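You operate a simulated robot arm through the tools that you are given. There is no shell and no other tool. Be economical: measure what you need, move in short steps, check, and stop when the job is done.

Carry out the task below with a simulated robot arm. There is one attempt and no reset: what you move stays moved.

TASK
Fit the tape roll from the bench and tape the far side of the coil in the tape stand.
Fine: set the tape dial to Mid before the stroke; that side only; carriage back at Load.

Only the result counts: the job must be done as asked and must still hold three seconds after the hand-in. Knocking over, shifting, dropping, spilling or breaking anything else fails it.

THE ROBOT
A 7-joint arm with a fingered hand on a trunk, on a base that drives. Base frame: it is fixed to the floor where the robot stands at the start and does not move with it; the origin is under the middle of the robot, x ahead of it, y to its left, z up; the surface under the hand at the start is at about z = 729. Readings come in mm, degrees, newtons and seconds.
With the tool pointing down near the work surface it reaches from about 320 to 720 mm from the robot's upright axis, wherever it stands. Its first joint turns from -166.0 to 166.0 degrees. Places, roughly: coil [750, -1000, 750]; tape carriage [400, -100, 700]; tape dial [600, -200, 900]; tape roll (6x6x3 cm) [500, 100, 700]; tape spindle [600, 0, 900]. Payload 4 kg.
The TCP is the grasp point between the finger pads, 26 mm short of the fingertips. In the tool frame z runs along the fingers and y along their closing line. The gripper opens to 148 mm. The gripper's body begins 73 mm behind the TCP. The gripper is a hand of 3 fingers: y runs from the thumb to the fingers, the wrist lies at [0, 0, -239] in the tool frame, and closing takes about 1.5 s.
Orientation is that of the tool frame in the base frame, as a unit quaternion [w, x, y, z]. With the fingers straight down and closing along the base's y, the tool's x points along the base's -x, its y along +y and its z along -z.

THE INTERFACE
- The arm moves only by the tool jog_arm. Its argument "commands" is a list of rows, each a list of 7 numbers: the shift along the tool's x, y, z in mm, then the turn, a rotation vector about the tool's x, y, z in degrees, then the closure, from 0 (fully open) to 1 (shut). In form: [[dx, dy, dz, rx, ry, rz, jaw], ...]. A call has 1 to 8 rows; each row shifts and turns the commanded pose from where the row before left it, along the tool's axes as they then stand. Each row takes 0.2 s and may step no farther than 50 mm and 8.6 degrees from the row before; otherwise, or with a gripper value out of range, the whole call is refused. A pose out of reach is approached as far as the arm can. The call stops where the force on the tool passes 90 N (or 10 N more than at its start, if that is more) or the arm is blocked; 0.2 s more then pass. The fingers move at their own pace (about 72 mm/s each) and stop on an object; they squeeze with about 26 N. The grip force told is the motor's: it shows also when the fingers shut on nothing. Time passes only in rows, and 0.2 s behind the last, so rows that do not move let the fingers close. It gives the time, the measured TCP pose, the force on the tool (base axes), the opening and the grip force at its end, in the units of the frame above (readings bear some noise), with the torque about the TCP (base axes, N m) and any sound that the robot's microphone picked up, and new pictures: "show" is both (left out), scene, wrist or none.
- Cameras (640 x 400 px; columns grow to the right, rows downward): "scene" is now at [16.9, 146.5, 1528.9]; the picture's right is [-0.05, -1.00, 0.00], its down [-0.74, 0.04, -0.67] and it looks along [0.67, -0.04, -0.74] (base axes); focal length 256 px, centre (320, 200). "wrist" rides on the gripper at [68, -39, -90] in the tool frame; the picture's right is [0.50, 0.87, 0.00], its down [-0.66, 0.38, -0.65] and it looks along [-0.57, 0.33, 0.76] (tool axes); focal length 222 px, centre (320, 200). There is no depth. A picture from a camera that has moved, and an enlarged one, comes with that camera's place and axes in the base frame and with its lens.
- slide_trunk(by): slides the trunk up (or, below 0, down) by that many mm; the arm and the scene camera ride with it, the base frame stays. It gives what a move gives, with no picture.
- drive_base(legs): drives the robot by 1 to 6 legs, each [ahead, left, turn to the left] in mm, mm and degrees, along the robot's own axes; the way and the turn of a leg run together, so that a leg with both is an arc; at most 1500 mm and 180 degrees a leg. The arm and the cameras ride along, it lands a little off, and it stops where it bumps. It gives what a move gives, and a new picture of the scene camera.
- preshape(shape): the hand has 3 fingers and takes this shape, open, in about a second: jaw (thumb against the fingers, like two jaws); tri (thumb and two fingers); tip (a fingertip pinch); poke (one finger out to press); point (the index stretched); flat (the hand flat); cup (the hand cupped); fist (a fist). The gripper value then closes the fingers along that shape, each until it touches; the sizes above hold for jaw. It gives what a move gives, with no picture.
- pan_tilt(pan, tilt): turns the head with the scene camera to pan (to the left, within 155 degrees either way) and tilt (down, from -29 to 69), counted from straight ahead of the robot. It gives what a move gives, and a new picture of the scene camera.
- zoom(camera, box): a new picture of the part [left, top, right, bottom] of that camera's present view, enlarged. It takes no simulated time.
- job_done(): hands the job in; it is judged then, once.

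Work in short steps. Places have to be worked out from the pictures, the camera data and where the tool is seen: move nearer, look again, correct. Check each grasp and each placing, and mend what went wrong. You have 120 turns and 260 pictures in all, those below and enlarged ones among them. Open the gripper and draw the arm clear of the work before you hand the job in, unless the task says otherwise; then end with one line.

The tools are called after "Emit:" as a command line: name --pt "numbers of a row" for each row, then --argument value for the rest, lists and objects as JSON in quotes. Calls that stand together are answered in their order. jog_arm: Moves the arm, as the interface text tells. Its arguments: {"type":"object","properties":{"commands":{"type":"array","items":{"type":"array","items":{"type":"number"}}},"show":{"type":"string","enum":["both","scene","wrist","none"]}},"required":["commands"]} The other tools are called the same way: slide_trunk (by) slides the trunk up or down; preshape (shape) gives the hand a shape; drive_base (legs) drives the base; pan_tilt (pan, tilt) turns the head that bears the scene camera; zoom (camera, box) takes an enlarged picture of a part of a camera's view; job_done () hands the job in.

At the start:

```text
time_s: 0.0
tcp_pos: [361.1, -119.5, 1212.8]
ee_rot: [0.0, 0.0, 1.0, 0.001]
wrist_force: [0.8, -0.4, -0.8]
moment: [0.0, -0.01, 0.0]
gripper_width: 147.9
grip_force: 0.1
shape: jaw
trunk travel left (down, up): [-500.0, 90.0]
robot x, y, heading: [-0.3, 1.2, 0.0]
head pan, tilt: [-3.1, 47.8]
```

scene: 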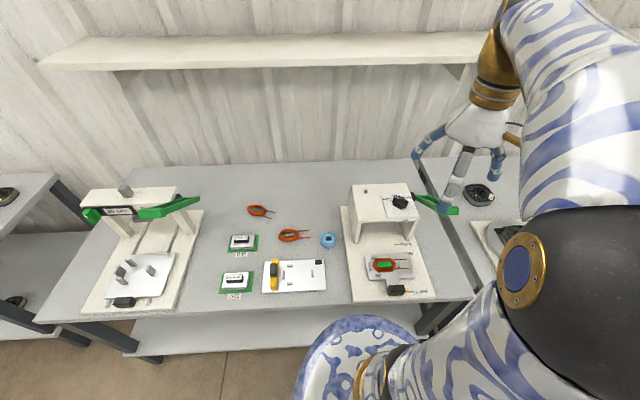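
wrist: 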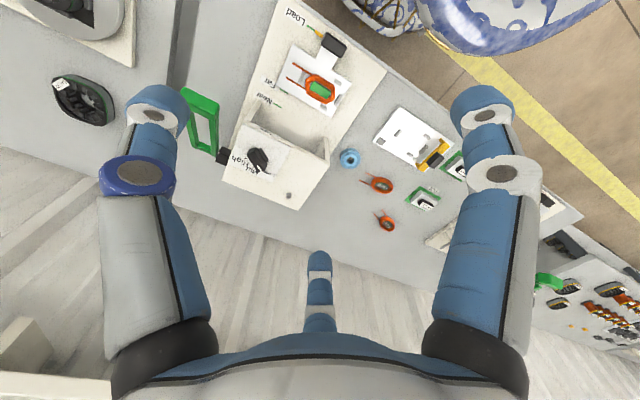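

I start by enlarging the tape stand in both views to read labels and find parts.

Emit:
zoom --camera "scene" --box '[310, 170, 470, 310]'

Emit:
zoom --camera "wrist" --box '[180, 0, 400, 220]'

```text
2.86 times, centred on (390, 240) of scene
camera zoom: at [16.9, 146.5, 1528.9], right [-0.05, -1.0, 0.0], down [-0.74, 0.04, -0.67], along [0.67, -0.04, -0.74], focal length 731 px, centre (120, 86)
```

zoom: 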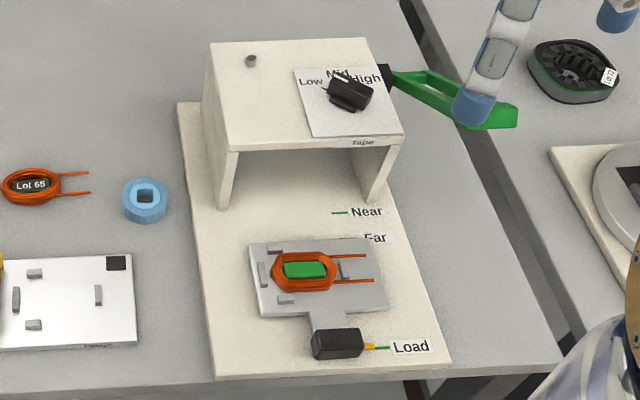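

```text
1.82 times, centred on (290, 110) of wrist
camera zoom: at [293.0, -157.5, 1303.3], right [-0.5, 0.87, 0.0], down [0.66, 0.38, 0.65], along [0.57, 0.33, -0.76], focal length 404 px, centre (374, 364)
```

zoom: 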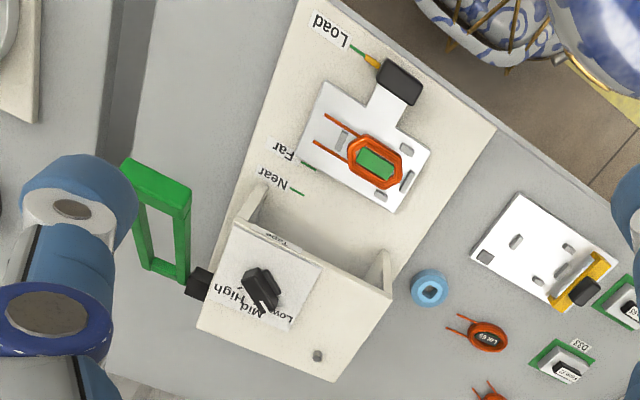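

The box's dial is near (563,-149,~900), the spindle near (620,-46,~897) and the roll near (521,88). I bring the hand over the box for a close look at the dial.

Emit:
jog_arm --pt "-28 -6 33 0 0 0 0" --pt "-28 -6 33 0 0 0 0" --pt "-28 -6 33 0 0 0 0" --pt "-28 -6 33 0 0 0 0" --pt "-28 -6 33 0 0 0 0"

```text
time_s: 1.2
tcp_pos: [502.5, -149.1, 1049.1]
ee_rot: [0.0, 0.0, 1.0, 0.0]
wrist_force: [0.1, 0.3, -0.6]
moment: [0.0, 0.0, 0.0]
gripper_width: 147.5
grip_force: 0.0
shape: jaw
trunk travel left (down, up): [-500.0, 90.0]
robot x, y, heading: [0.3, -0.4, 0.1]
head pan, tilt: [-3.1, 47.8]
camera scene: at [17.4, 146.4, 1528.9], right [-0.05, -1.0, 0.0], down [-0.74, 0.04, -0.67], along [0.67, -0.04, -0.74], focal length 256 px, centre (320, 200)
camera wrist: at [434.5, -188.4, 1138.5], right [-0.5, 0.87, 0.0], down [0.66, 0.38, 0.65], along [0.57, 0.33, -0.76], focal length 222 px, centre (320, 200)
```

scene: 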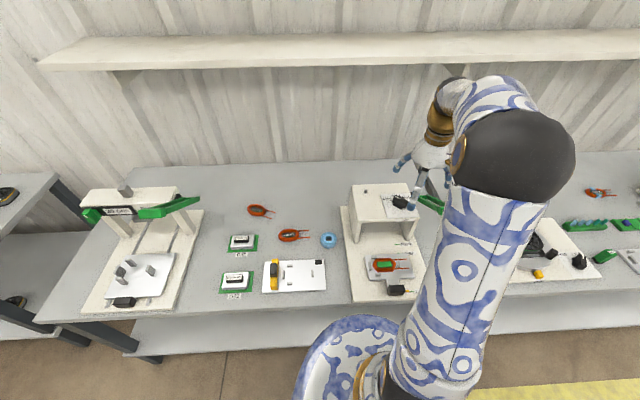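
wrist: 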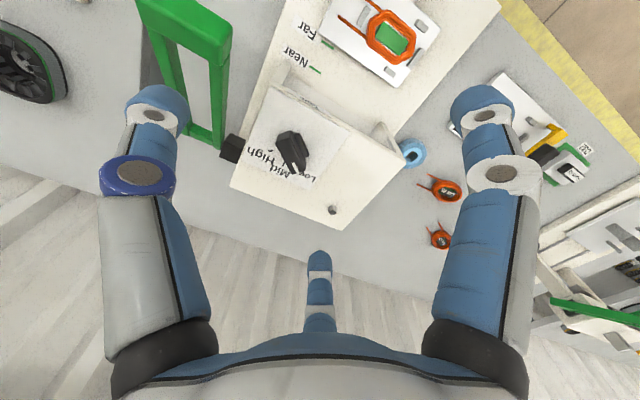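

I enlarge the box area to read the dial, spindle and lever.

Emit:
zoom --camera "wrist" --box '[215, 80, 375, 240]'

Emit:
zoom --camera "scene" --box '[320, 170, 450, 300]'

```text
2.50 times, centred on (295, 160) of wrist
camera zoom: at [434.5, -188.4, 1138.5], right [-0.5, 0.87, 0.0], down [0.66, 0.38, 0.65], along [0.57, 0.33, -0.76], focal length 555 px, centre (382, 300)
```

zoom: 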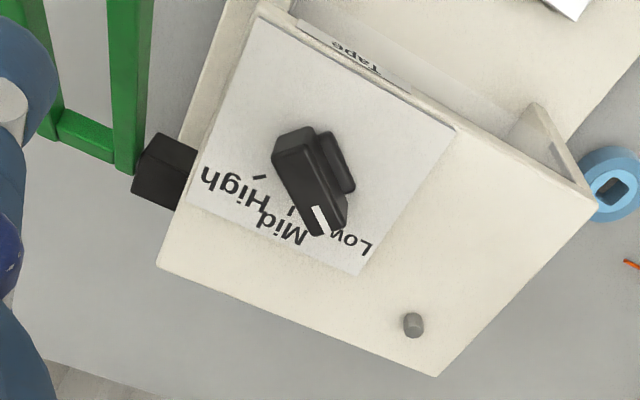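

```text
3.08 times, centred on (385, 235) of scene
camera zoom: at [17.4, 146.4, 1528.9], right [-0.05, -1.0, 0.0], down [-0.74, 0.04, -0.67], along [0.67, -0.04, -0.74], focal length 787 px, centre (120, 92)
```

zoom: 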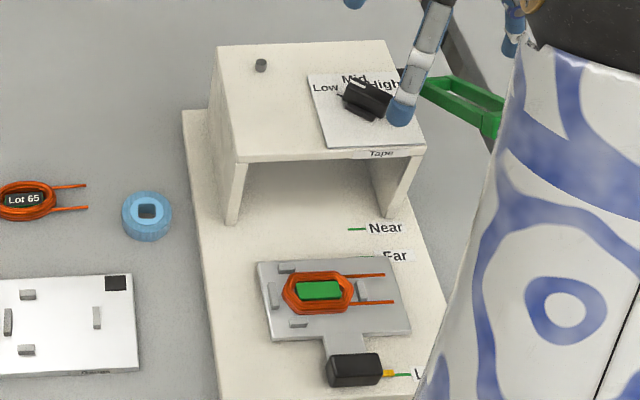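

The white pointer on the knob seems to point towards Low (about 45° left of Mid). I move over the dial (562,-153), turn the tool -45°, and half-close the fingers to see how they come together.

Emit:
jog_arm --pt "-40 -4 10 0 0 0 0.3" --pt "-20 0 10 0 0 0 0.6" --pt "0 0 0 0 0 -7.5 0.6" --pt "0 0 0 0 0 -7.5 0.6" --pt "0 0 0 0 0 -7.5 0.6" --pt "0 0 0 0 0 -7.5 0.6" --pt "0 0 0 0 0 -7.5 0.6" --pt "0 0 0 0 0 -7.5 0.6"

```text
time_s: 3.0
tcp_pos: [560.7, -150.9, 1028.2]
ee_rot: [0.0, -0.384, 0.923, 0.0]
wrist_force: [0.2, -0.3, -0.2]
moment: [-0.05, -0.03, 0.02]
gripper_width: 59.4
grip_force: 0.1
shape: jaw
trunk travel left (down, up): [-500.0, 90.0]
robot x, y, heading: [-0.6, -1.9, 0.1]
head pan, tilt: [-3.1, 47.8]
camera scene: at [17.0, 146.4, 1529.0], right [-0.05, -1.0, 0.0], down [-0.74, 0.04, -0.67], along [0.67, -0.04, -0.74], focal length 256 px, centre (320, 200)
camera wrist: at [539.7, -227.0, 1118.6], right [-0.97, 0.26, 0.0], down [0.19, 0.73, 0.65], along [0.17, 0.63, -0.76], focal length 222 px, centre (320, 200)
```

scene: 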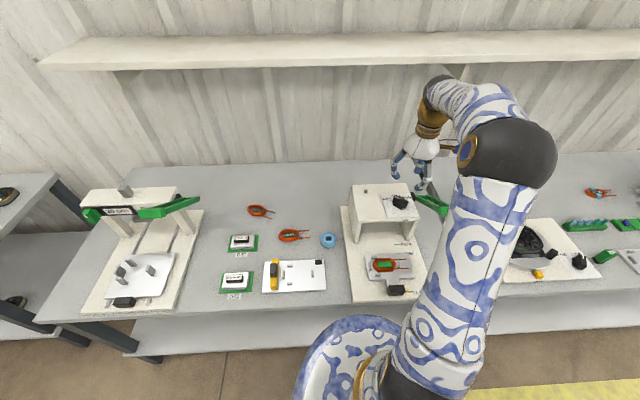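
wrist: 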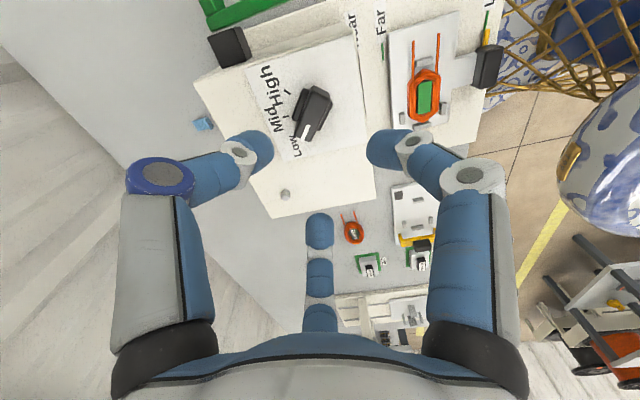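

The three fingers close concentrically (thumb at tool -y, two fingers at ±30° on the +y side). I enlarge the dial from this view.

Emit:
zoom --camera "wrist" --box '[230, 40, 390, 220]'

```text
2.22 times, centred on (310, 130) of wrist
camera zoom: at [539.7, -227.0, 1118.6], right [-0.97, 0.26, 0.0], down [0.19, 0.73, 0.65], along [0.17, 0.63, -0.76], focal length 494 px, centre (342, 356)
```

zoom: 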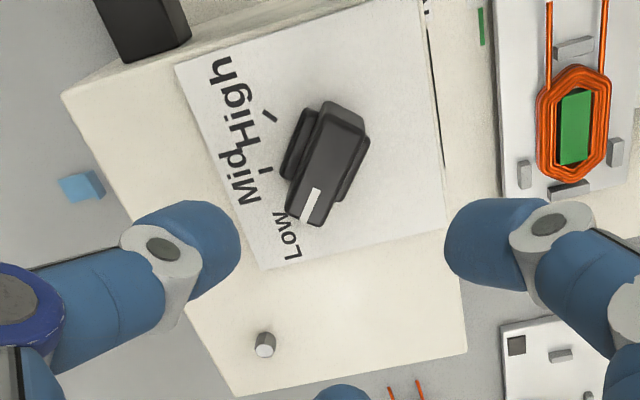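

The pointer is about 50° left of straight ahead (at Low), axis ≈ (562,-151). I add -5° turn, open slightly, and descend to z≈935 to check.

Emit:
jog_arm --pt "0 0 30 0 0 -5 0.5" --pt "0 0 30 0 0 0 0.5" --pt "0 0 30 0 0 0 0.5"

Emit:
zoom --camera "scene" --box '[340, 120, 460, 240]'

```text
time_s: 3.8
tcp_pos: [562.2, -150.9, 937.1]
ee_rot: [0.0, -0.423, 0.906, 0.0]
wrist_force: [-0.5, -0.3, -0.2]
moment: [0.01, 0.0, 0.03]
gripper_width: 73.9
grip_force: 0.0
shape: jaw
trunk travel left (down, up): [-500.0, 90.0]
robot x, y, heading: [1.3, -0.8, 0.2]
head pan, tilt: [-3.1, 47.8]
camera scene: at [17.1, 146.5, 1529.0], right [-0.05, -1.0, 0.0], down [-0.74, 0.04, -0.67], along [0.67, -0.04, -0.74], focal length 256 px, centre (320, 200)
camera wrist: at [547.8, -227.6, 1026.4], right [-0.98, 0.17, 0.0], down [0.13, 0.74, 0.65], along [0.11, 0.64, -0.76], focal length 222 px, centre (320, 200)
```

scene: 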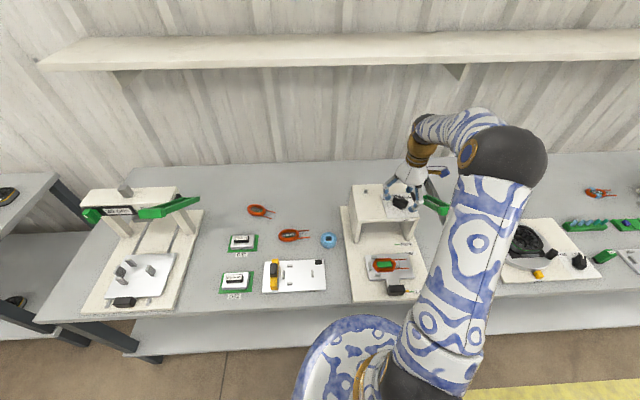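
wrist: 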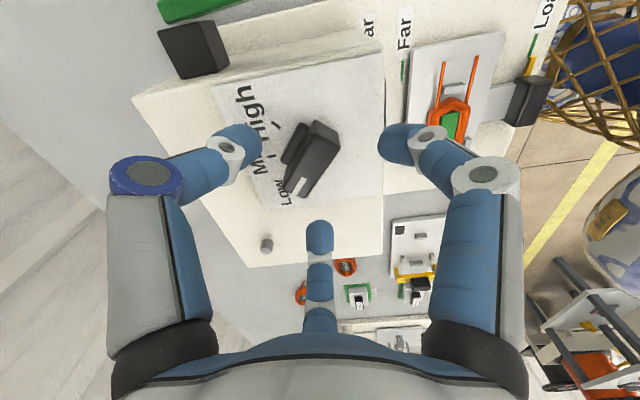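

```text
3.33 times, centred on (400, 180) of scene
camera zoom: at [17.1, 146.5, 1529.0], right [-0.05, -1.0, 0.0], down [-0.74, 0.04, -0.67], along [0.67, -0.04, -0.74], focal length 853 px, centre (53, 267)
```

zoom: 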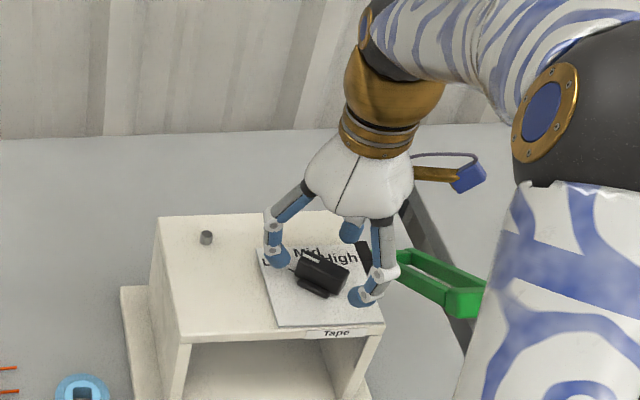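

The knob sits between thumb and the two fingers. I lower 20 mm and close gently onto the bar.

Emit:
jog_arm --pt "0 0 10 0 0 0 0.5" --pt "0 0 10 0 0 0 0.5" --pt "0 0 0 0 0 0 1" --pt "0 0 0 0 0 0 1" --pt "0 0 0 0 0 0 1" --pt "0 0 0 0 0 0 1" --pt "0 0 0 0 0 0 1"

Emit:
zoom --camera "scene" --box '[340, 120, 460, 240]'

```text
time_s: 5.4
tcp_pos: [560.4, -152.0, 918.5]
ee_rot: [0.0, -0.423, 0.906, 0.0]
wrist_force: [0.0, 0.5, -6.4]
moment: [-0.1, -0.07, -0.01]
gripper_width: 20.4
grip_force: 26.4
shape: jaw
trunk travel left (down, up): [-500.0, 90.0]
robot x, y, heading: [-2.3, 3.1, -0.2]
head pan, tilt: [-3.1, 47.8]
camera scene: at [17.5, 146.4, 1528.9], right [-0.05, -1.0, 0.0], down [-0.74, 0.04, -0.67], along [0.67, -0.04, -0.74], focal length 256 px, centre (320, 200)
camera wrist: at [547.5, -228.5, 1008.3], right [-0.98, 0.17, 0.0], down [0.13, 0.75, 0.65], along [0.11, 0.64, -0.76], focal length 222 px, centre (320, 200)
```

scene: 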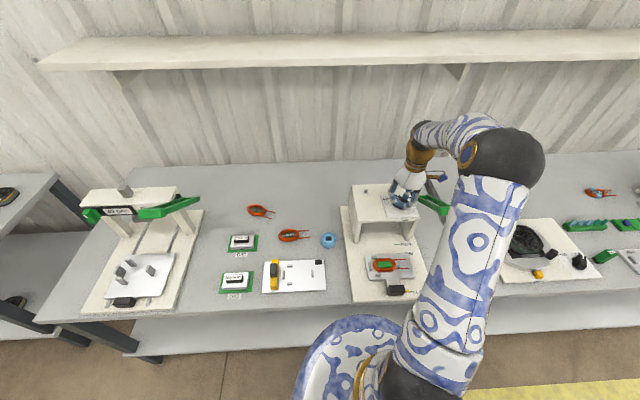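
wrist: 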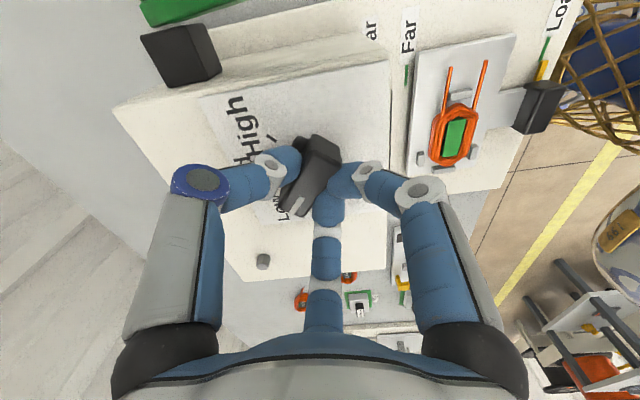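

```text
3.33 times, centred on (400, 180) of scene
camera zoom: at [17.5, 146.4, 1528.9], right [-0.05, -1.0, 0.0], down [-0.74, 0.04, -0.67], along [0.67, -0.04, -0.74], focal length 853 px, centre (53, 267)
```

zoom: 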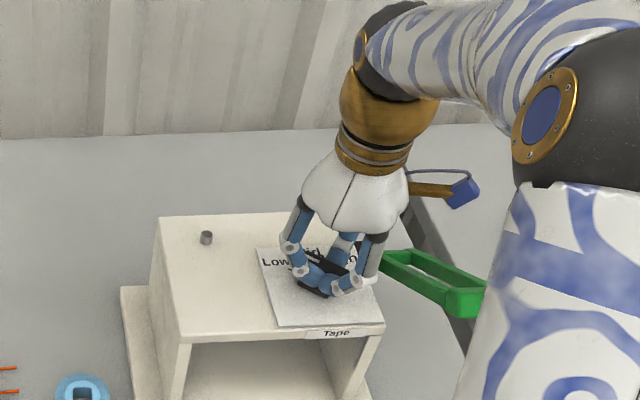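

The bar is gripped (20 mm). I turn it clockwise by about 48° towards Mid.

Emit:
jog_arm --pt "0 0 0 0 0 6.8 1" --pt "0 0 0 0 0 6.8 1" --pt "0 0 0 0 0 6.8 1" --pt "0 0 0 0 0 6.8 1" --pt "0 0 0 0 0 6.8 1" --pt "0 0 0 0 0 6.8 1" --pt "0 0 0 0 0 6.8 1" --pt "0 0 0 0 0 0 1"

Emit:
zoom --camera "wrist" --box '[220, 80, 420, 260]'

```text
time_s: 7.2
tcp_pos: [561.9, -150.3, 918.1]
ee_rot: [-0.001, -0.021, 1.0, -0.001]
wrist_force: [8.5, 18.5, -6.6]
moment: [0.3, -0.17, 0.15]
gripper_width: 18.3
grip_force: 26.1
shape: jaw
trunk travel left (down, up): [-500.0, 90.0]
robot x, y, heading: [-1.4, 1.7, -0.0]
head pan, tilt: [-3.1, 47.8]
camera scene: at [18.5, 148.9, 1528.6], right [-0.05, -1.0, 0.0], down [-0.74, 0.04, -0.67], along [0.67, -0.04, -0.74], focal length 256 px, centre (320, 200)
camera wrist: at [496.6, -191.7, 1008.4], right [-0.54, 0.84, 0.0], down [0.64, 0.41, 0.65], along [0.55, 0.35, -0.76], focal length 222 px, centre (320, 200)
```

scene: 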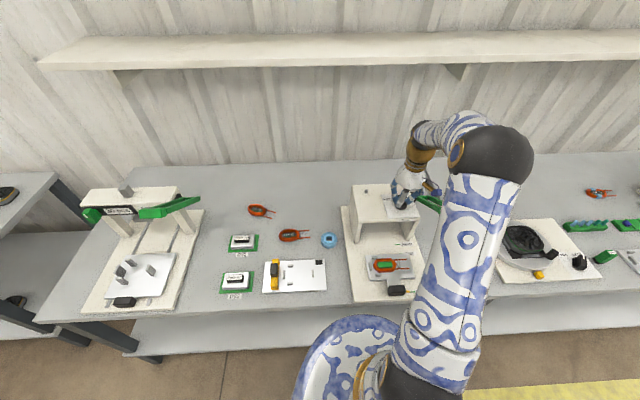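
wrist: 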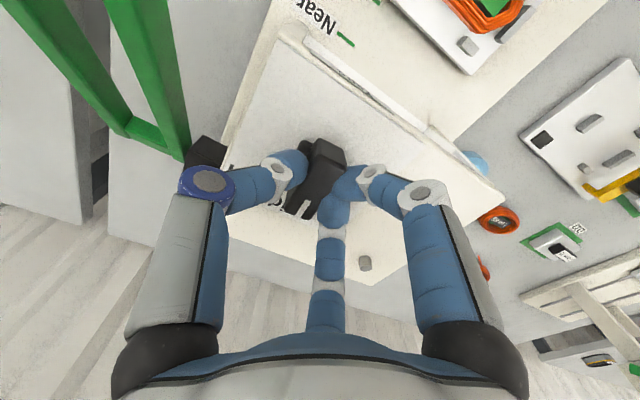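

```text
2.22 times, centred on (320, 170) of wrist
camera zoom: at [496.6, -191.7, 1008.4], right [-0.54, 0.84, 0.0], down [0.64, 0.41, 0.65], along [0.55, 0.35, -0.76], focal length 494 px, centre (320, 267)
```

zoom: 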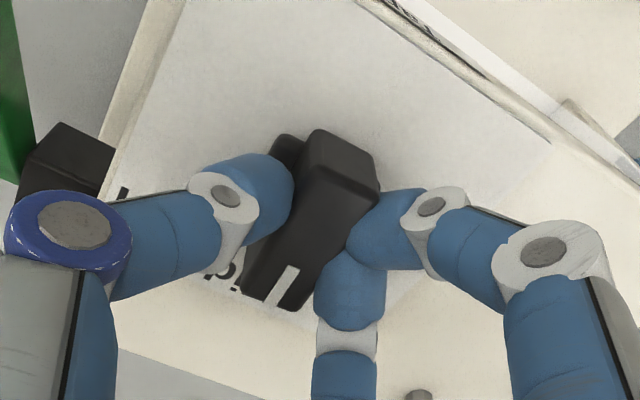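

It turned with the hand. I open, rise and look at the pointer.

Emit:
jog_arm --pt "0 0 0 0 0 0 0.5" --pt "0 0 0 0 0 0 0.5" --pt "0 0 0 0 0 0 0.5" --pt "0 0 -40 0 0 0 0.4" --pt "0 0 -40 0 0 0 0.3" --pt "0 0 -40 0 0 0 0.2" --show "wrist"

Emit:
zoom --camera "wrist" --box '[220, 60, 400, 220]'

Emit:
zoom --camera "scene" --box '[340, 160, 460, 310]'

```text
time_s: 8.6
tcp_pos: [559.0, -151.7, 1039.4]
ee_rot: [0.0, -0.021, 1.0, 0.0]
wrist_force: [-0.9, -0.9, 0.2]
moment: [0.01, 0.04, 0.02]
gripper_width: 118.1
grip_force: 0.1
shape: jaw
trunk travel left (down, up): [-500.0, 90.0]
robot x, y, heading: [-0.5, -0.3, 0.1]
head pan, tilt: [-3.1, 47.8]
camera wrist: at [493.8, -193.4, 1128.5], right [-0.54, 0.84, 0.0], down [0.64, 0.41, 0.65], along [0.55, 0.35, -0.76], focal length 222 px, centre (320, 200)
```

wrist: 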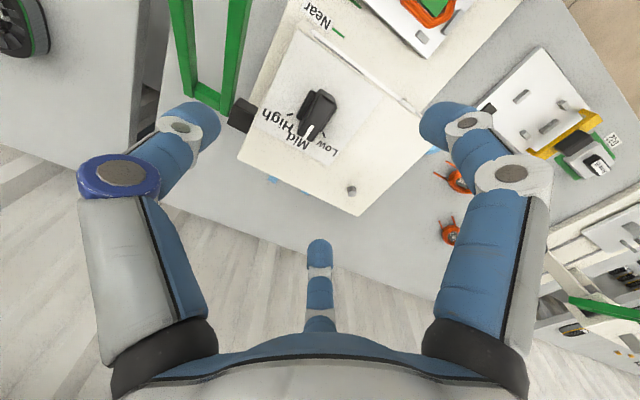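

```text
2.50 times, centred on (310, 140) of wrist
camera zoom: at [493.8, -193.4, 1128.5], right [-0.54, 0.84, 0.0], down [0.64, 0.41, 0.65], along [0.55, 0.35, -0.76], focal length 555 px, centre (345, 350)
```

zoom: 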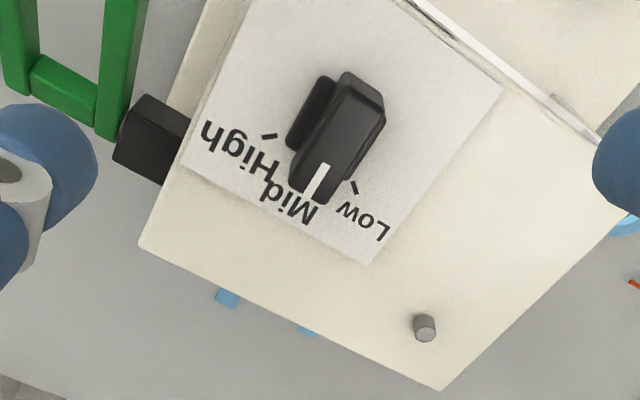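

```text
2.67 times, centred on (400, 235) of scene
camera zoom: at [17.0, 146.5, 1528.9], right [-0.05, -1.0, 0.0], down [-0.74, 0.04, -0.67], along [0.67, -0.04, -0.74], focal length 682 px, centre (107, 107)
```

zoom: 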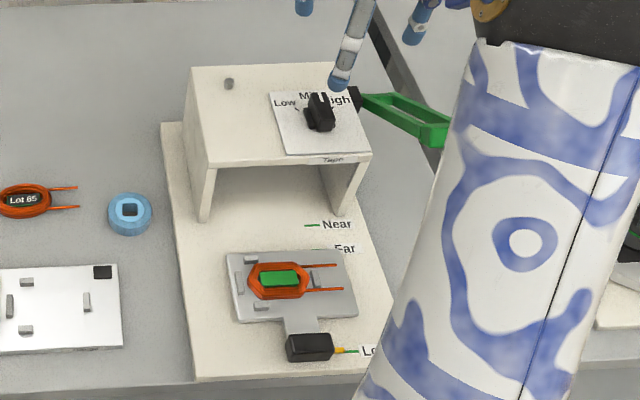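

The pointer reads about 7° short of Mid. I regrip and turn about 7° more.

Emit:
jog_arm --pt "-4 0 40 0 0 0 0.4" --pt "0 0 40 0 0 -2 0.5" --pt "0 0 40 0 0 0 0.5" --pt "0 0 0 0 0 0 1" --pt "0 0 0 0 0 0 1" --pt "0 0 0 0 0 0 1" --pt "0 0 0 0 0 0 1" --pt "0 0 0 0 0 0 1" --show "none"

Emit:
jog_arm --pt "0 0 0 0 0 4 1" --pt "0 0 0 0 0 4 1" --pt "0 0 0 0 0 0 1" --pt "0 0 0 0 0 0 0.5" --pt "0 0 0 0 0 0 0.5" --pt "0 0 -40 0 0 0 0.4" --pt "0 0 -40 0 0 0 0.3" --pt "0 0 -40 0 0 0 0.2" --show "wrist"

Emit:
zoom --camera "wrist" --box '[220, 60, 400, 220]'

Emit:
zoom --camera "scene" --box '[340, 160, 420, 240]'

```text
time_s: 10.4
tcp_pos: [562.0, -151.3, 913.8]
ee_rot: [-0.001, -0.039, 0.999, 0.001]
wrist_force: [-9.7, 1.4, -8.3]
moment: [-0.11, 0.17, 0.05]
gripper_width: 21.5
grip_force: 26.4
shape: jaw
trunk travel left (down, up): [-500.0, 90.0]
robot x, y, heading: [0.1, -0.5, 0.1]
head pan, tilt: [-3.1, 47.8]
```

```text
time_s: 12.2
tcp_pos: [563.8, -152.2, 1035.5]
ee_rot: [0.0, 0.032, 0.999, 0.001]
wrist_force: [-0.5, -0.6, 0.2]
moment: [-0.01, 0.01, -0.01]
gripper_width: 118.0
grip_force: 0.0
shape: jaw
trunk travel left (down, up): [-500.0, 90.0]
robot x, y, heading: [1.3, 0.3, -0.2]
head pan, tilt: [-3.1, 47.8]
camera wrist: at [493.1, -188.1, 1124.9], right [-0.44, 0.9, 0.0], down [0.68, 0.34, 0.65], along [0.59, 0.29, -0.76], focal length 222 px, centre (320, 200)
```

wrist: 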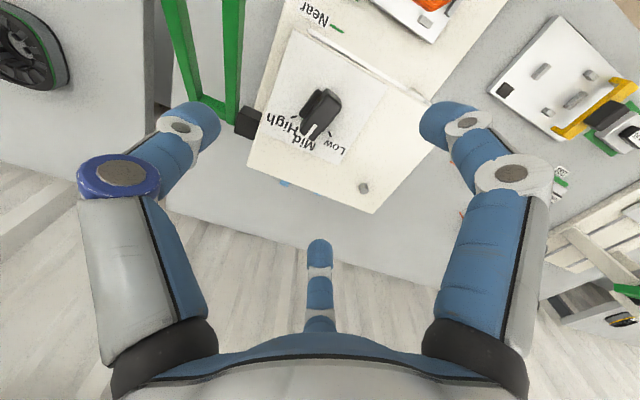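

```text
2.50 times, centred on (310, 140) of wrist
camera zoom: at [493.1, -188.1, 1124.9], right [-0.44, 0.9, 0.0], down [0.68, 0.34, 0.65], along [0.59, 0.29, -0.76], focal length 555 px, centre (345, 350)
```

zoom: 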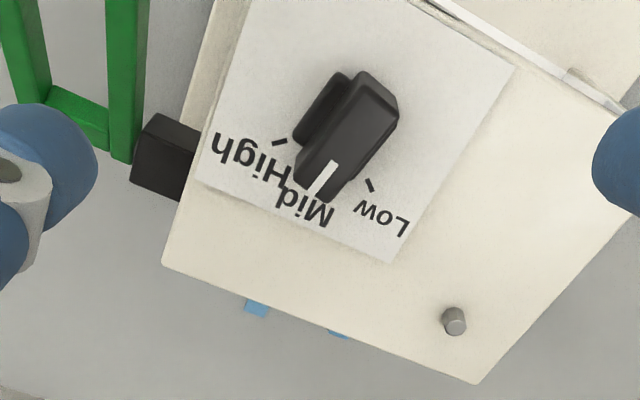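

```text
5.00 times, centred on (380, 200) of scene
camera zoom: at [17.0, 146.5, 1528.9], right [-0.05, -1.0, 0.0], down [-0.74, 0.04, -0.67], along [0.67, -0.04, -0.74], focal length 1279 px, centre (20, 200)
```

zoom: 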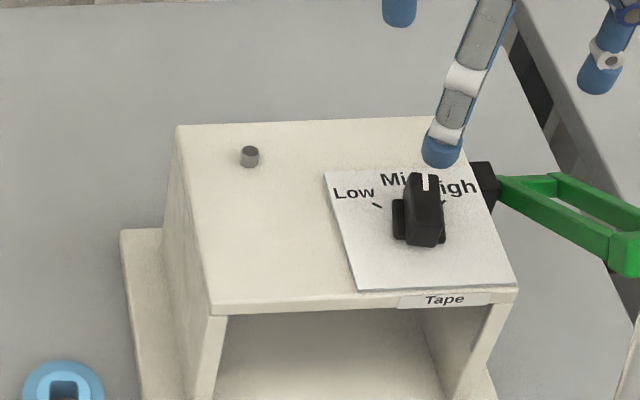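

The pointer is now within about 2° of Mid. Next I move over the tape roll near (521,88).

Emit:
jog_arm --pt "7 0 0 0 0 -3.7 0" --pt "7 48 0 0 0 0 0" --pt "7 48 0 0 0 0 0" --pt "7 48 0 0 0 0 0" --pt "7 48 0 0 0 0 0" --pt "7 48 0 0 0 0 0" --pt "0 0 45 0 0 0 0" --pt "0 0 45 0 0 0 0"

Emit:
zoom --camera "wrist" --box '[250, 80, 390, 220]'

```text
time_s: 14.0
tcp_pos: [520.5, 85.1, 949.6]
ee_rot: [-0.001, -0.001, 1.0, 0.0]
wrist_force: [0.4, 0.0, 0.8]
moment: [-0.01, 0.04, 0.02]
gripper_width: 148.1
grip_force: 0.1
shape: jaw
trunk travel left (down, up): [-500.0, 90.0]
robot x, y, heading: [0.3, -3.5, 0.1]
head pan, tilt: [-3.1, 47.8]
camera scene: at [17.2, 146.5, 1529.0], right [-0.05, -1.0, 0.0], down [-0.74, 0.04, -0.67], along [0.67, -0.04, -0.74], focal length 256 px, centre (320, 200)
camera wrist: at [452.0, 45.6, 1039.7], right [-0.5, 0.87, 0.0], down [0.65, 0.38, 0.65], along [0.57, 0.33, -0.76], focal length 222 px, centre (320, 200)
```

scene: 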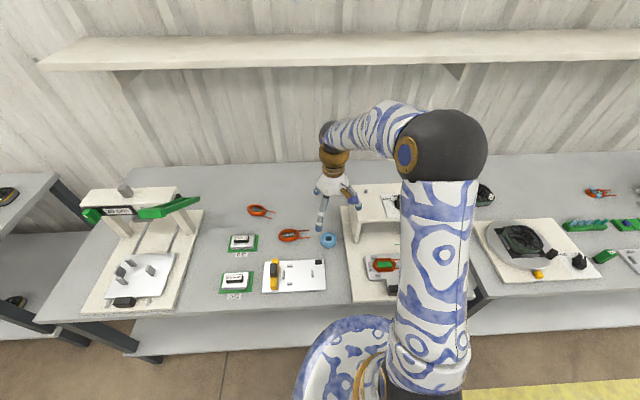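
wrist: 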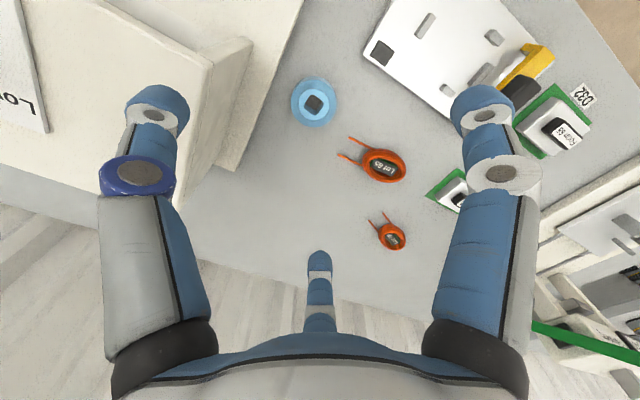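

```text
2.86 times, centred on (320, 150) of wrist
camera zoom: at [452.0, 45.6, 1039.7], right [-0.5, 0.87, 0.0], down [0.65, 0.38, 0.65], along [0.57, 0.33, -0.76], focal length 635 px, centre (320, 343)
```

zoom: 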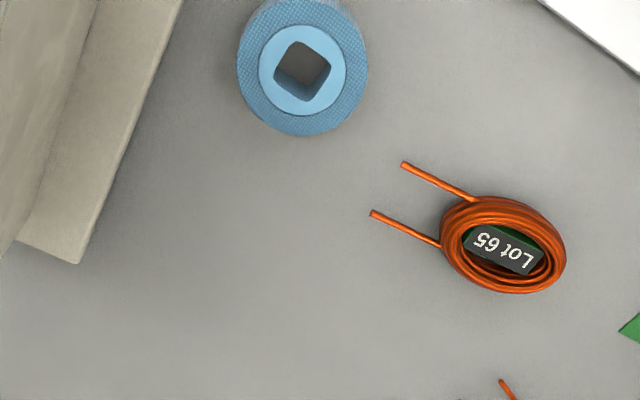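

Roll centre ≈ (527,85), square hole; the spindle is a round peg. The stand's base edge lies at y≈27, so I turn the tool -60° so no finger points that way, while descending to ≈853.

Emit:
jog_arm --pt "-6 0 12 0 0 -7.5 0" --pt "0 0 12 0 0 -7.5 0" --pt "0 0 12 0 0 -7.5 0.1" --pt "0 0 12 0 0 -7.5 0.2" --pt "0 0 12 0 0 -7.5 0.3" --pt "0 0 12 0 0 -7.5 0.35" --pt "0 0 12 0 0 -7.5 0.35" --pt "0 0 12 0 0 -7.5 0.35"

Emit:
zoom --camera "wrist" --box '[240, 60, 400, 220]'

Emit:
zoom --camera "scene" --box '[270, 150, 400, 280]'

```text
time_s: 15.8
tcp_pos: [529.2, 86.4, 850.6]
ee_rot: [0.0, -0.502, 0.865, 0.0]
wrist_force: [0.2, -0.2, 0.6]
moment: [0.0, 0.03, 0.01]
gripper_width: 96.5
grip_force: 0.1
shape: jaw
trunk travel left (down, up): [-500.0, 90.0]
robot x, y, heading: [0.8, -2.2, 0.0]
head pan, tilt: [-3.1, 47.8]
camera scene: at [17.1, 146.6, 1528.9], right [-0.05, -1.0, 0.0], down [-0.74, 0.04, -0.67], along [0.67, -0.04, -0.74], focal length 256 px, centre (320, 200)
camera wrist: at [529.2, 8.9, 941.5], right [-1.0, 0.0, 0.0], down [0.0, 0.76, 0.65], along [0.0, 0.65, -0.76], focal length 222 px, centre (320, 200)
```

scene: 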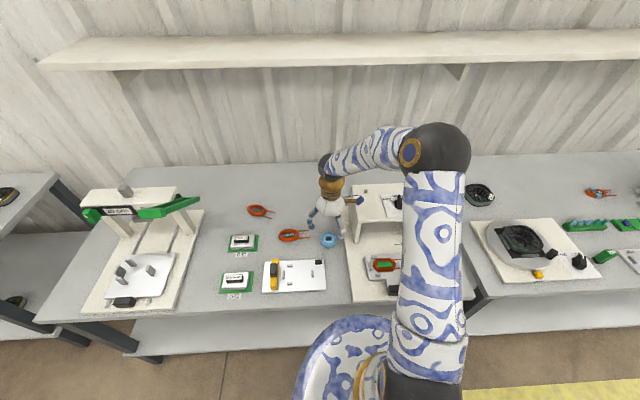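
wrist: 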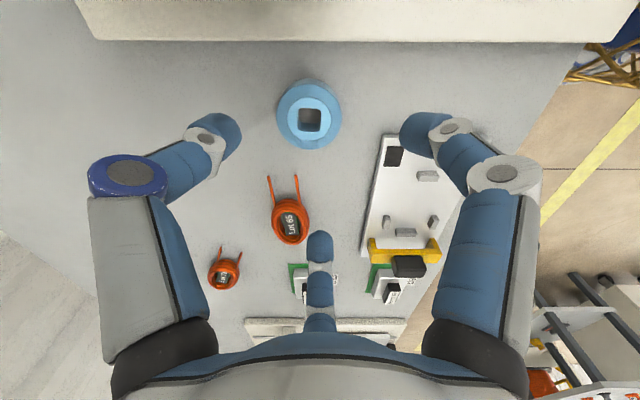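

```text
2.50 times, centred on (320, 140) of wrist
camera zoom: at [529.2, 8.9, 941.5], right [-1.0, 0.0, 0.0], down [0.0, 0.76, 0.65], along [0.0, 0.65, -0.76], focal length 555 px, centre (320, 350)
```

zoom: 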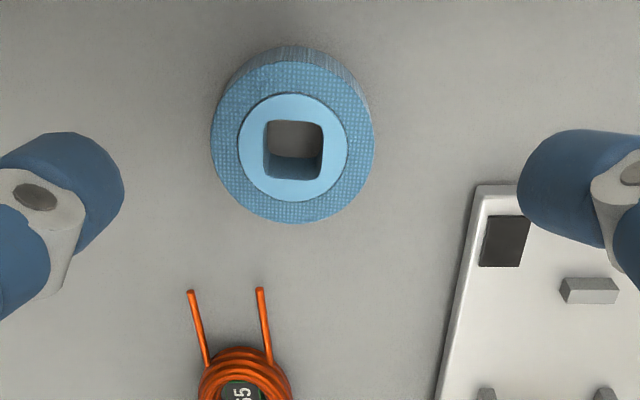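

```text
3.08 times, centred on (335, 215) of scene
camera zoom: at [17.1, 146.6, 1528.9], right [-0.05, -1.0, 0.0], down [-0.74, 0.04, -0.67], along [0.67, -0.04, -0.74], focal length 787 px, centre (274, 154)
```

zoom: 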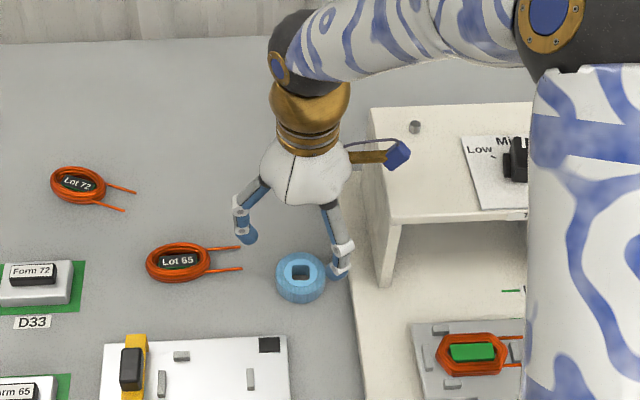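

The roll's apparent size and both views agree on its top at z≈738, centre ≈ (540,86). I shift there and descend to 785, then check.

Emit:
jog_arm --pt "-5.5 -9.5 22 0 0 0 0.35" --pt "0 0 22 0 0 0 0.35" --pt "0 0 22 0 0 0 0.35"

Emit:
zoom --camera "wrist" --box '[220, 60, 420, 240]'

Emit:
zoom --camera "scene" --box '[270, 180, 390, 280]'

```text
time_s: 16.6
tcp_pos: [540.8, 86.4, 787.5]
ee_rot: [0.001, -0.501, 0.865, 0.0]
wrist_force: [0.4, -0.1, 0.2]
moment: [0.01, 0.01, 0.0]
gripper_width: 96.7
grip_force: 0.0
shape: jaw
trunk travel left (down, up): [-500.0, 90.0]
robot x, y, heading: [0.4, -4.4, -0.2]
head pan, tilt: [-3.1, 47.8]
camera scene: at [17.0, 146.6, 1529.0], right [-0.05, -1.0, 0.0], down [-0.74, 0.04, -0.67], along [0.67, -0.04, -0.74], focal length 256 px, centre (320, 200)
camera wrist: at [540.5, 8.1, 877.6], right [-1.0, 0.0, 0.0], down [0.0, 0.76, 0.65], along [0.0, 0.65, -0.76], focal length 222 px, centre (320, 200)
```

scene: 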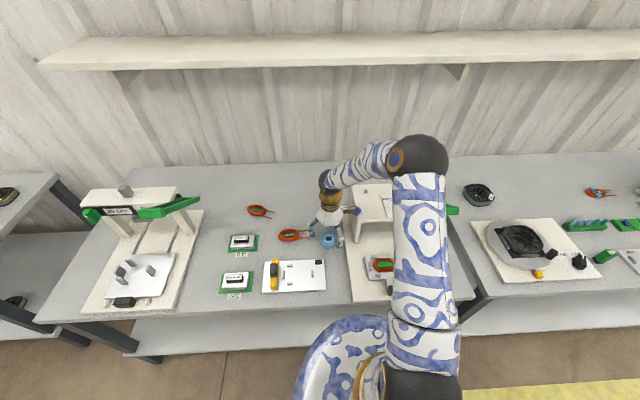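
wrist: 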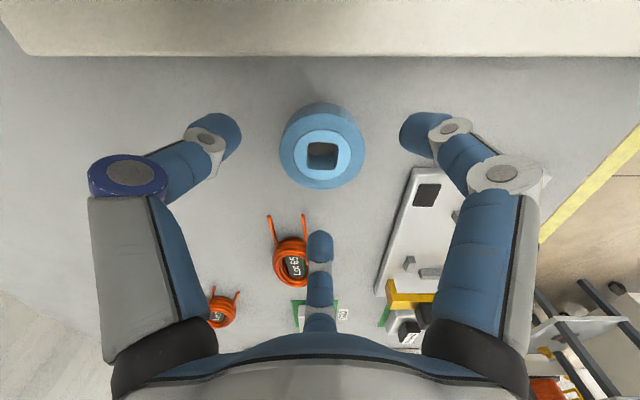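

```text
2.22 times, centred on (320, 150) of wrist
camera zoom: at [540.5, 8.1, 877.6], right [-1.0, 0.0, 0.0], down [0.0, 0.76, 0.65], along [0.0, 0.65, -0.76], focal length 494 px, centre (320, 311)
```

zoom: 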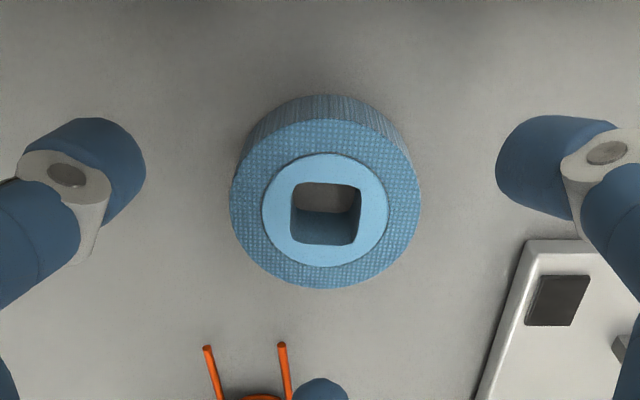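

```text
4.00 times, centred on (330, 230) of scene
camera zoom: at [17.0, 146.6, 1529.0], right [-0.05, -1.0, 0.0], down [-0.74, 0.04, -0.67], along [0.67, -0.04, -0.74], focal length 1023 px, centre (280, 80)
```

zoom: 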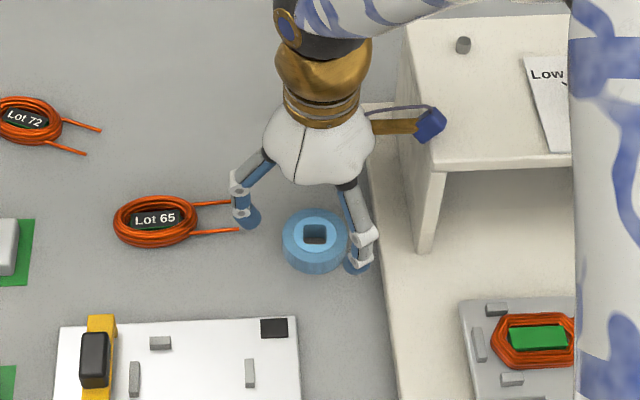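

Centre is right within 2 mm. I narrow the fingers a little, descend to TCP ≈742 and close.

Emit:
jog_arm --pt "0 0 15 0 0 0 0.42" --pt "0 0 15 0 0 0 0.42" --pt "0 0 14 0 0 0 0.42" --pt "0 0 0 0 0 0 0.7" --pt "0 0 0 0 0 0 1" --pt "0 0 0 0 0 0 1" --pt "0 0 0 0 0 0 1"

Emit:
zoom --camera "wrist" --box '[220, 60, 420, 240]'

Emit:
zoom --camera "scene" --box '[270, 180, 390, 280]'

```text
time_s: 17.1
tcp_pos: [546.6, 90.9, 782.5]
ee_rot: [0.01, -0.504, 0.863, -0.008]
wrist_force: [0.3, 1.5, 6.4]
moment: [-0.31, 0.07, -0.04]
gripper_width: 86.3
grip_force: 0.1
shape: jaw
trunk travel left (down, up): [-500.0, 90.0]
robot x, y, heading: [1.1, 2.2, 0.0]
head pan, tilt: [-3.1, 47.8]
stopped in row 2: the force on the tool passed its limit at 116 N (the readings are from after the stop); the commanded pose is now the measured one
camera scene: at [13.3, 149.0, 1529.0], right [-0.05, -1.0, 0.0], down [-0.74, 0.04, -0.67], along [0.67, -0.04, -0.74], focal length 256 px, centre (320, 200)
camera wrist: at [545.0, 12.2, 873.1], right [-1.0, -0.01, -0.02], down [-0.02, 0.76, 0.65], along [0.01, 0.65, -0.76], focal length 222 px, centre (320, 200)
```

scene: 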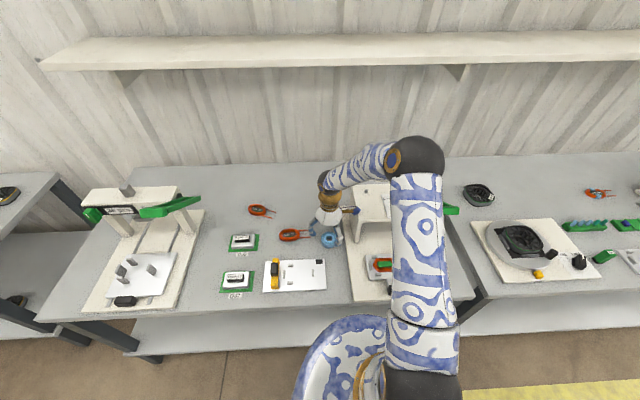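
wrist: 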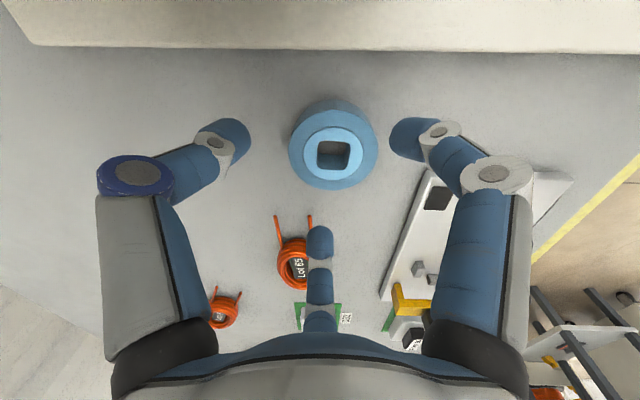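

```text
2.22 times, centred on (320, 150) of wrist
camera zoom: at [545.0, 12.2, 873.1], right [-1.0, -0.01, -0.02], down [-0.02, 0.76, 0.65], along [0.01, 0.65, -0.76], focal length 494 px, centre (320, 311)
```

zoom: 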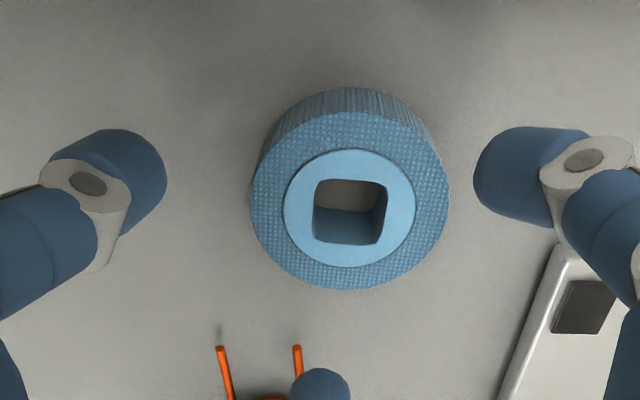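

```text
4.00 times, centred on (330, 230) of scene
camera zoom: at [13.3, 149.0, 1529.0], right [-0.05, -1.0, 0.0], down [-0.74, 0.04, -0.67], along [0.67, -0.04, -0.74], focal length 1023 px, centre (280, 80)
```

zoom: 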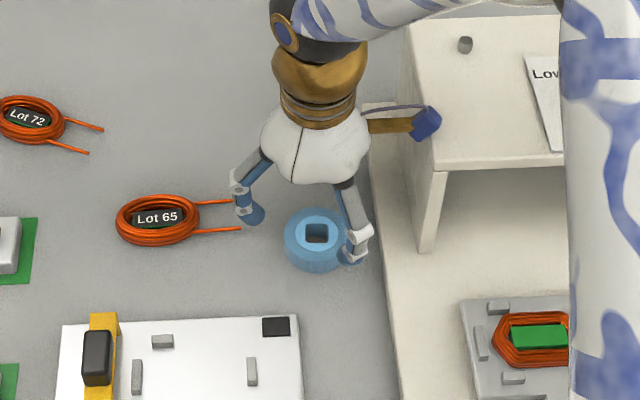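

The block on the wrist (camera) struck the edge of the box when descending, so I stop, rise, level the tool again, and then swing to the other side (+60° yaw puts the camera away from the box).

Emit:
jog_arm --pt "0 0 -40 0 0 0 0.35" --pt "0 0 -40 -1.36 0.54 0.57 0.3" --pt "0 0 -30 0 0 8.5 0.3" --pt "0 0 0 0 0 8.5 0.3" --pt "0 0 0 0 0 8.5 0.3" --pt "0 0 0 0 0 8.5 0.3" --pt "0 0 0 0 0 8.5 0.3" --pt "0 0 0 0 0 8.5 0.3" --show "scene"

Emit:
jog_arm --pt "0 0 0 0 0 8.5 0.3" --pt "0 0 0 0 0 8.5 0.3" --pt "0 0 0 0 0 8.5 0.3" --pt "0 0 0 0 0 8.5 0.3" --pt "0 0 0 0 0 8.5 0.3" --pt "0 0 0 0 0 8.5 0.3" --pt "0 0 0 0 0 8.5 0.3" --pt "0 0 0 0 0 8.5 0.3"

Emit:
zoom --camera "scene" --box '[310, 170, 470, 310]'

```text
time_s: 18.9
tcp_pos: [545.5, 86.5, 889.2]
ee_rot: [-0.005, -0.075, 0.997, -0.001]
wrist_force: [-0.3, 0.2, 0.5]
moment: [-0.01, 0.02, 0.02]
gripper_width: 103.0
grip_force: 0.0
shape: jaw
trunk travel left (down, up): [-500.0, 90.0]
robot x, y, heading: [-1.1, 3.9, -0.4]
head pan, tilt: [-3.1, 47.8]
camera scene: at [16.9, 146.6, 1528.9], right [-0.05, -1.0, 0.0], down [-0.74, 0.04, -0.67], along [0.67, -0.04, -0.74], focal length 256 px, centre (320, 200)
```

scene: 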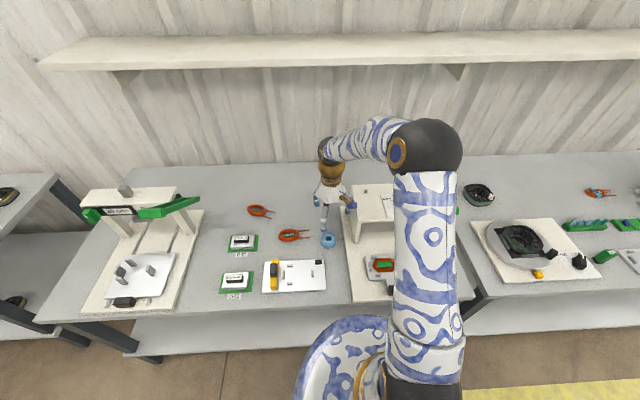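

```text
time_s: 20.6
tcp_pos: [545.1, 86.3, 889.4]
ee_rot: [-0.002, 0.495, 0.869, -0.003]
wrist_force: [-0.1, 0.2, -0.5]
moment: [0.0, 0.0, 0.04]
gripper_width: 103.6
grip_force: 0.1
shape: jaw
trunk travel left (down, up): [-500.0, 90.0]
robot x, y, heading: [0.8, 4.9, 0.2]
head pan, tilt: [-3.1, 47.8]
camera scene: at [16.9, 146.6, 1528.9], right [-0.05, -1.0, 0.0], down [-0.74, 0.04, -0.67], along [0.67, -0.04, -0.74], focal length 256 px, centre (320, 200)
camera wrist: at [478.2, 124.1, 979.8], right [0.49, 0.87, 0.0], down [0.66, -0.37, 0.65], along [0.56, -0.32, -0.76], focal length 222 px, centre (320, 200)
```

scene: 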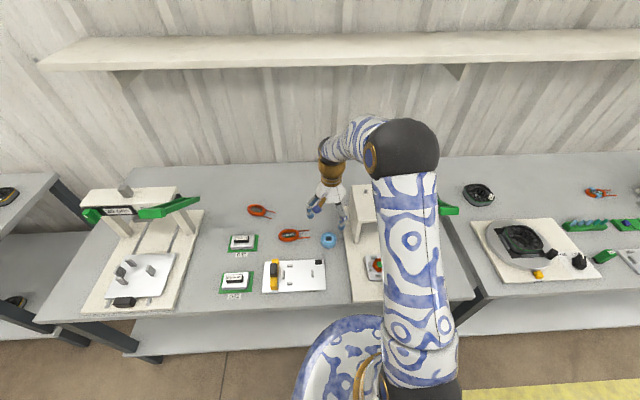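
wrist: 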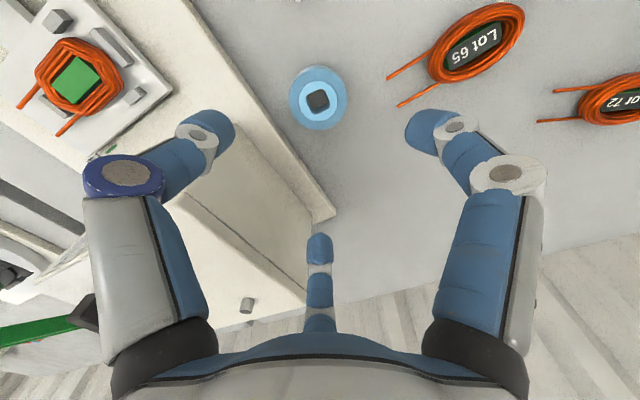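

```text
2.86 times, centred on (390, 240) of scene
camera zoom: at [16.9, 146.6, 1528.9], right [-0.05, -1.0, 0.0], down [-0.74, 0.04, -0.67], along [0.67, -0.04, -0.74], focal length 731 px, centre (120, 86)
```

zoom: 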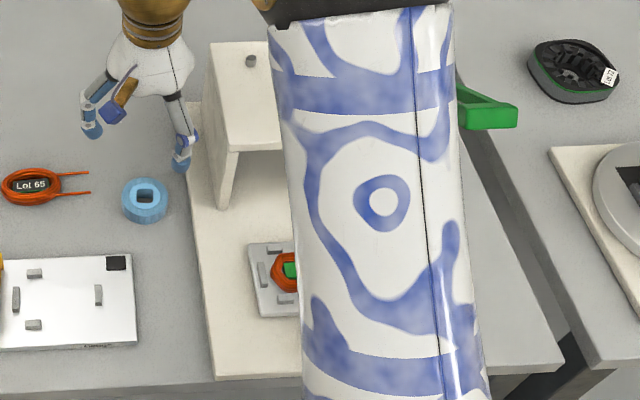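

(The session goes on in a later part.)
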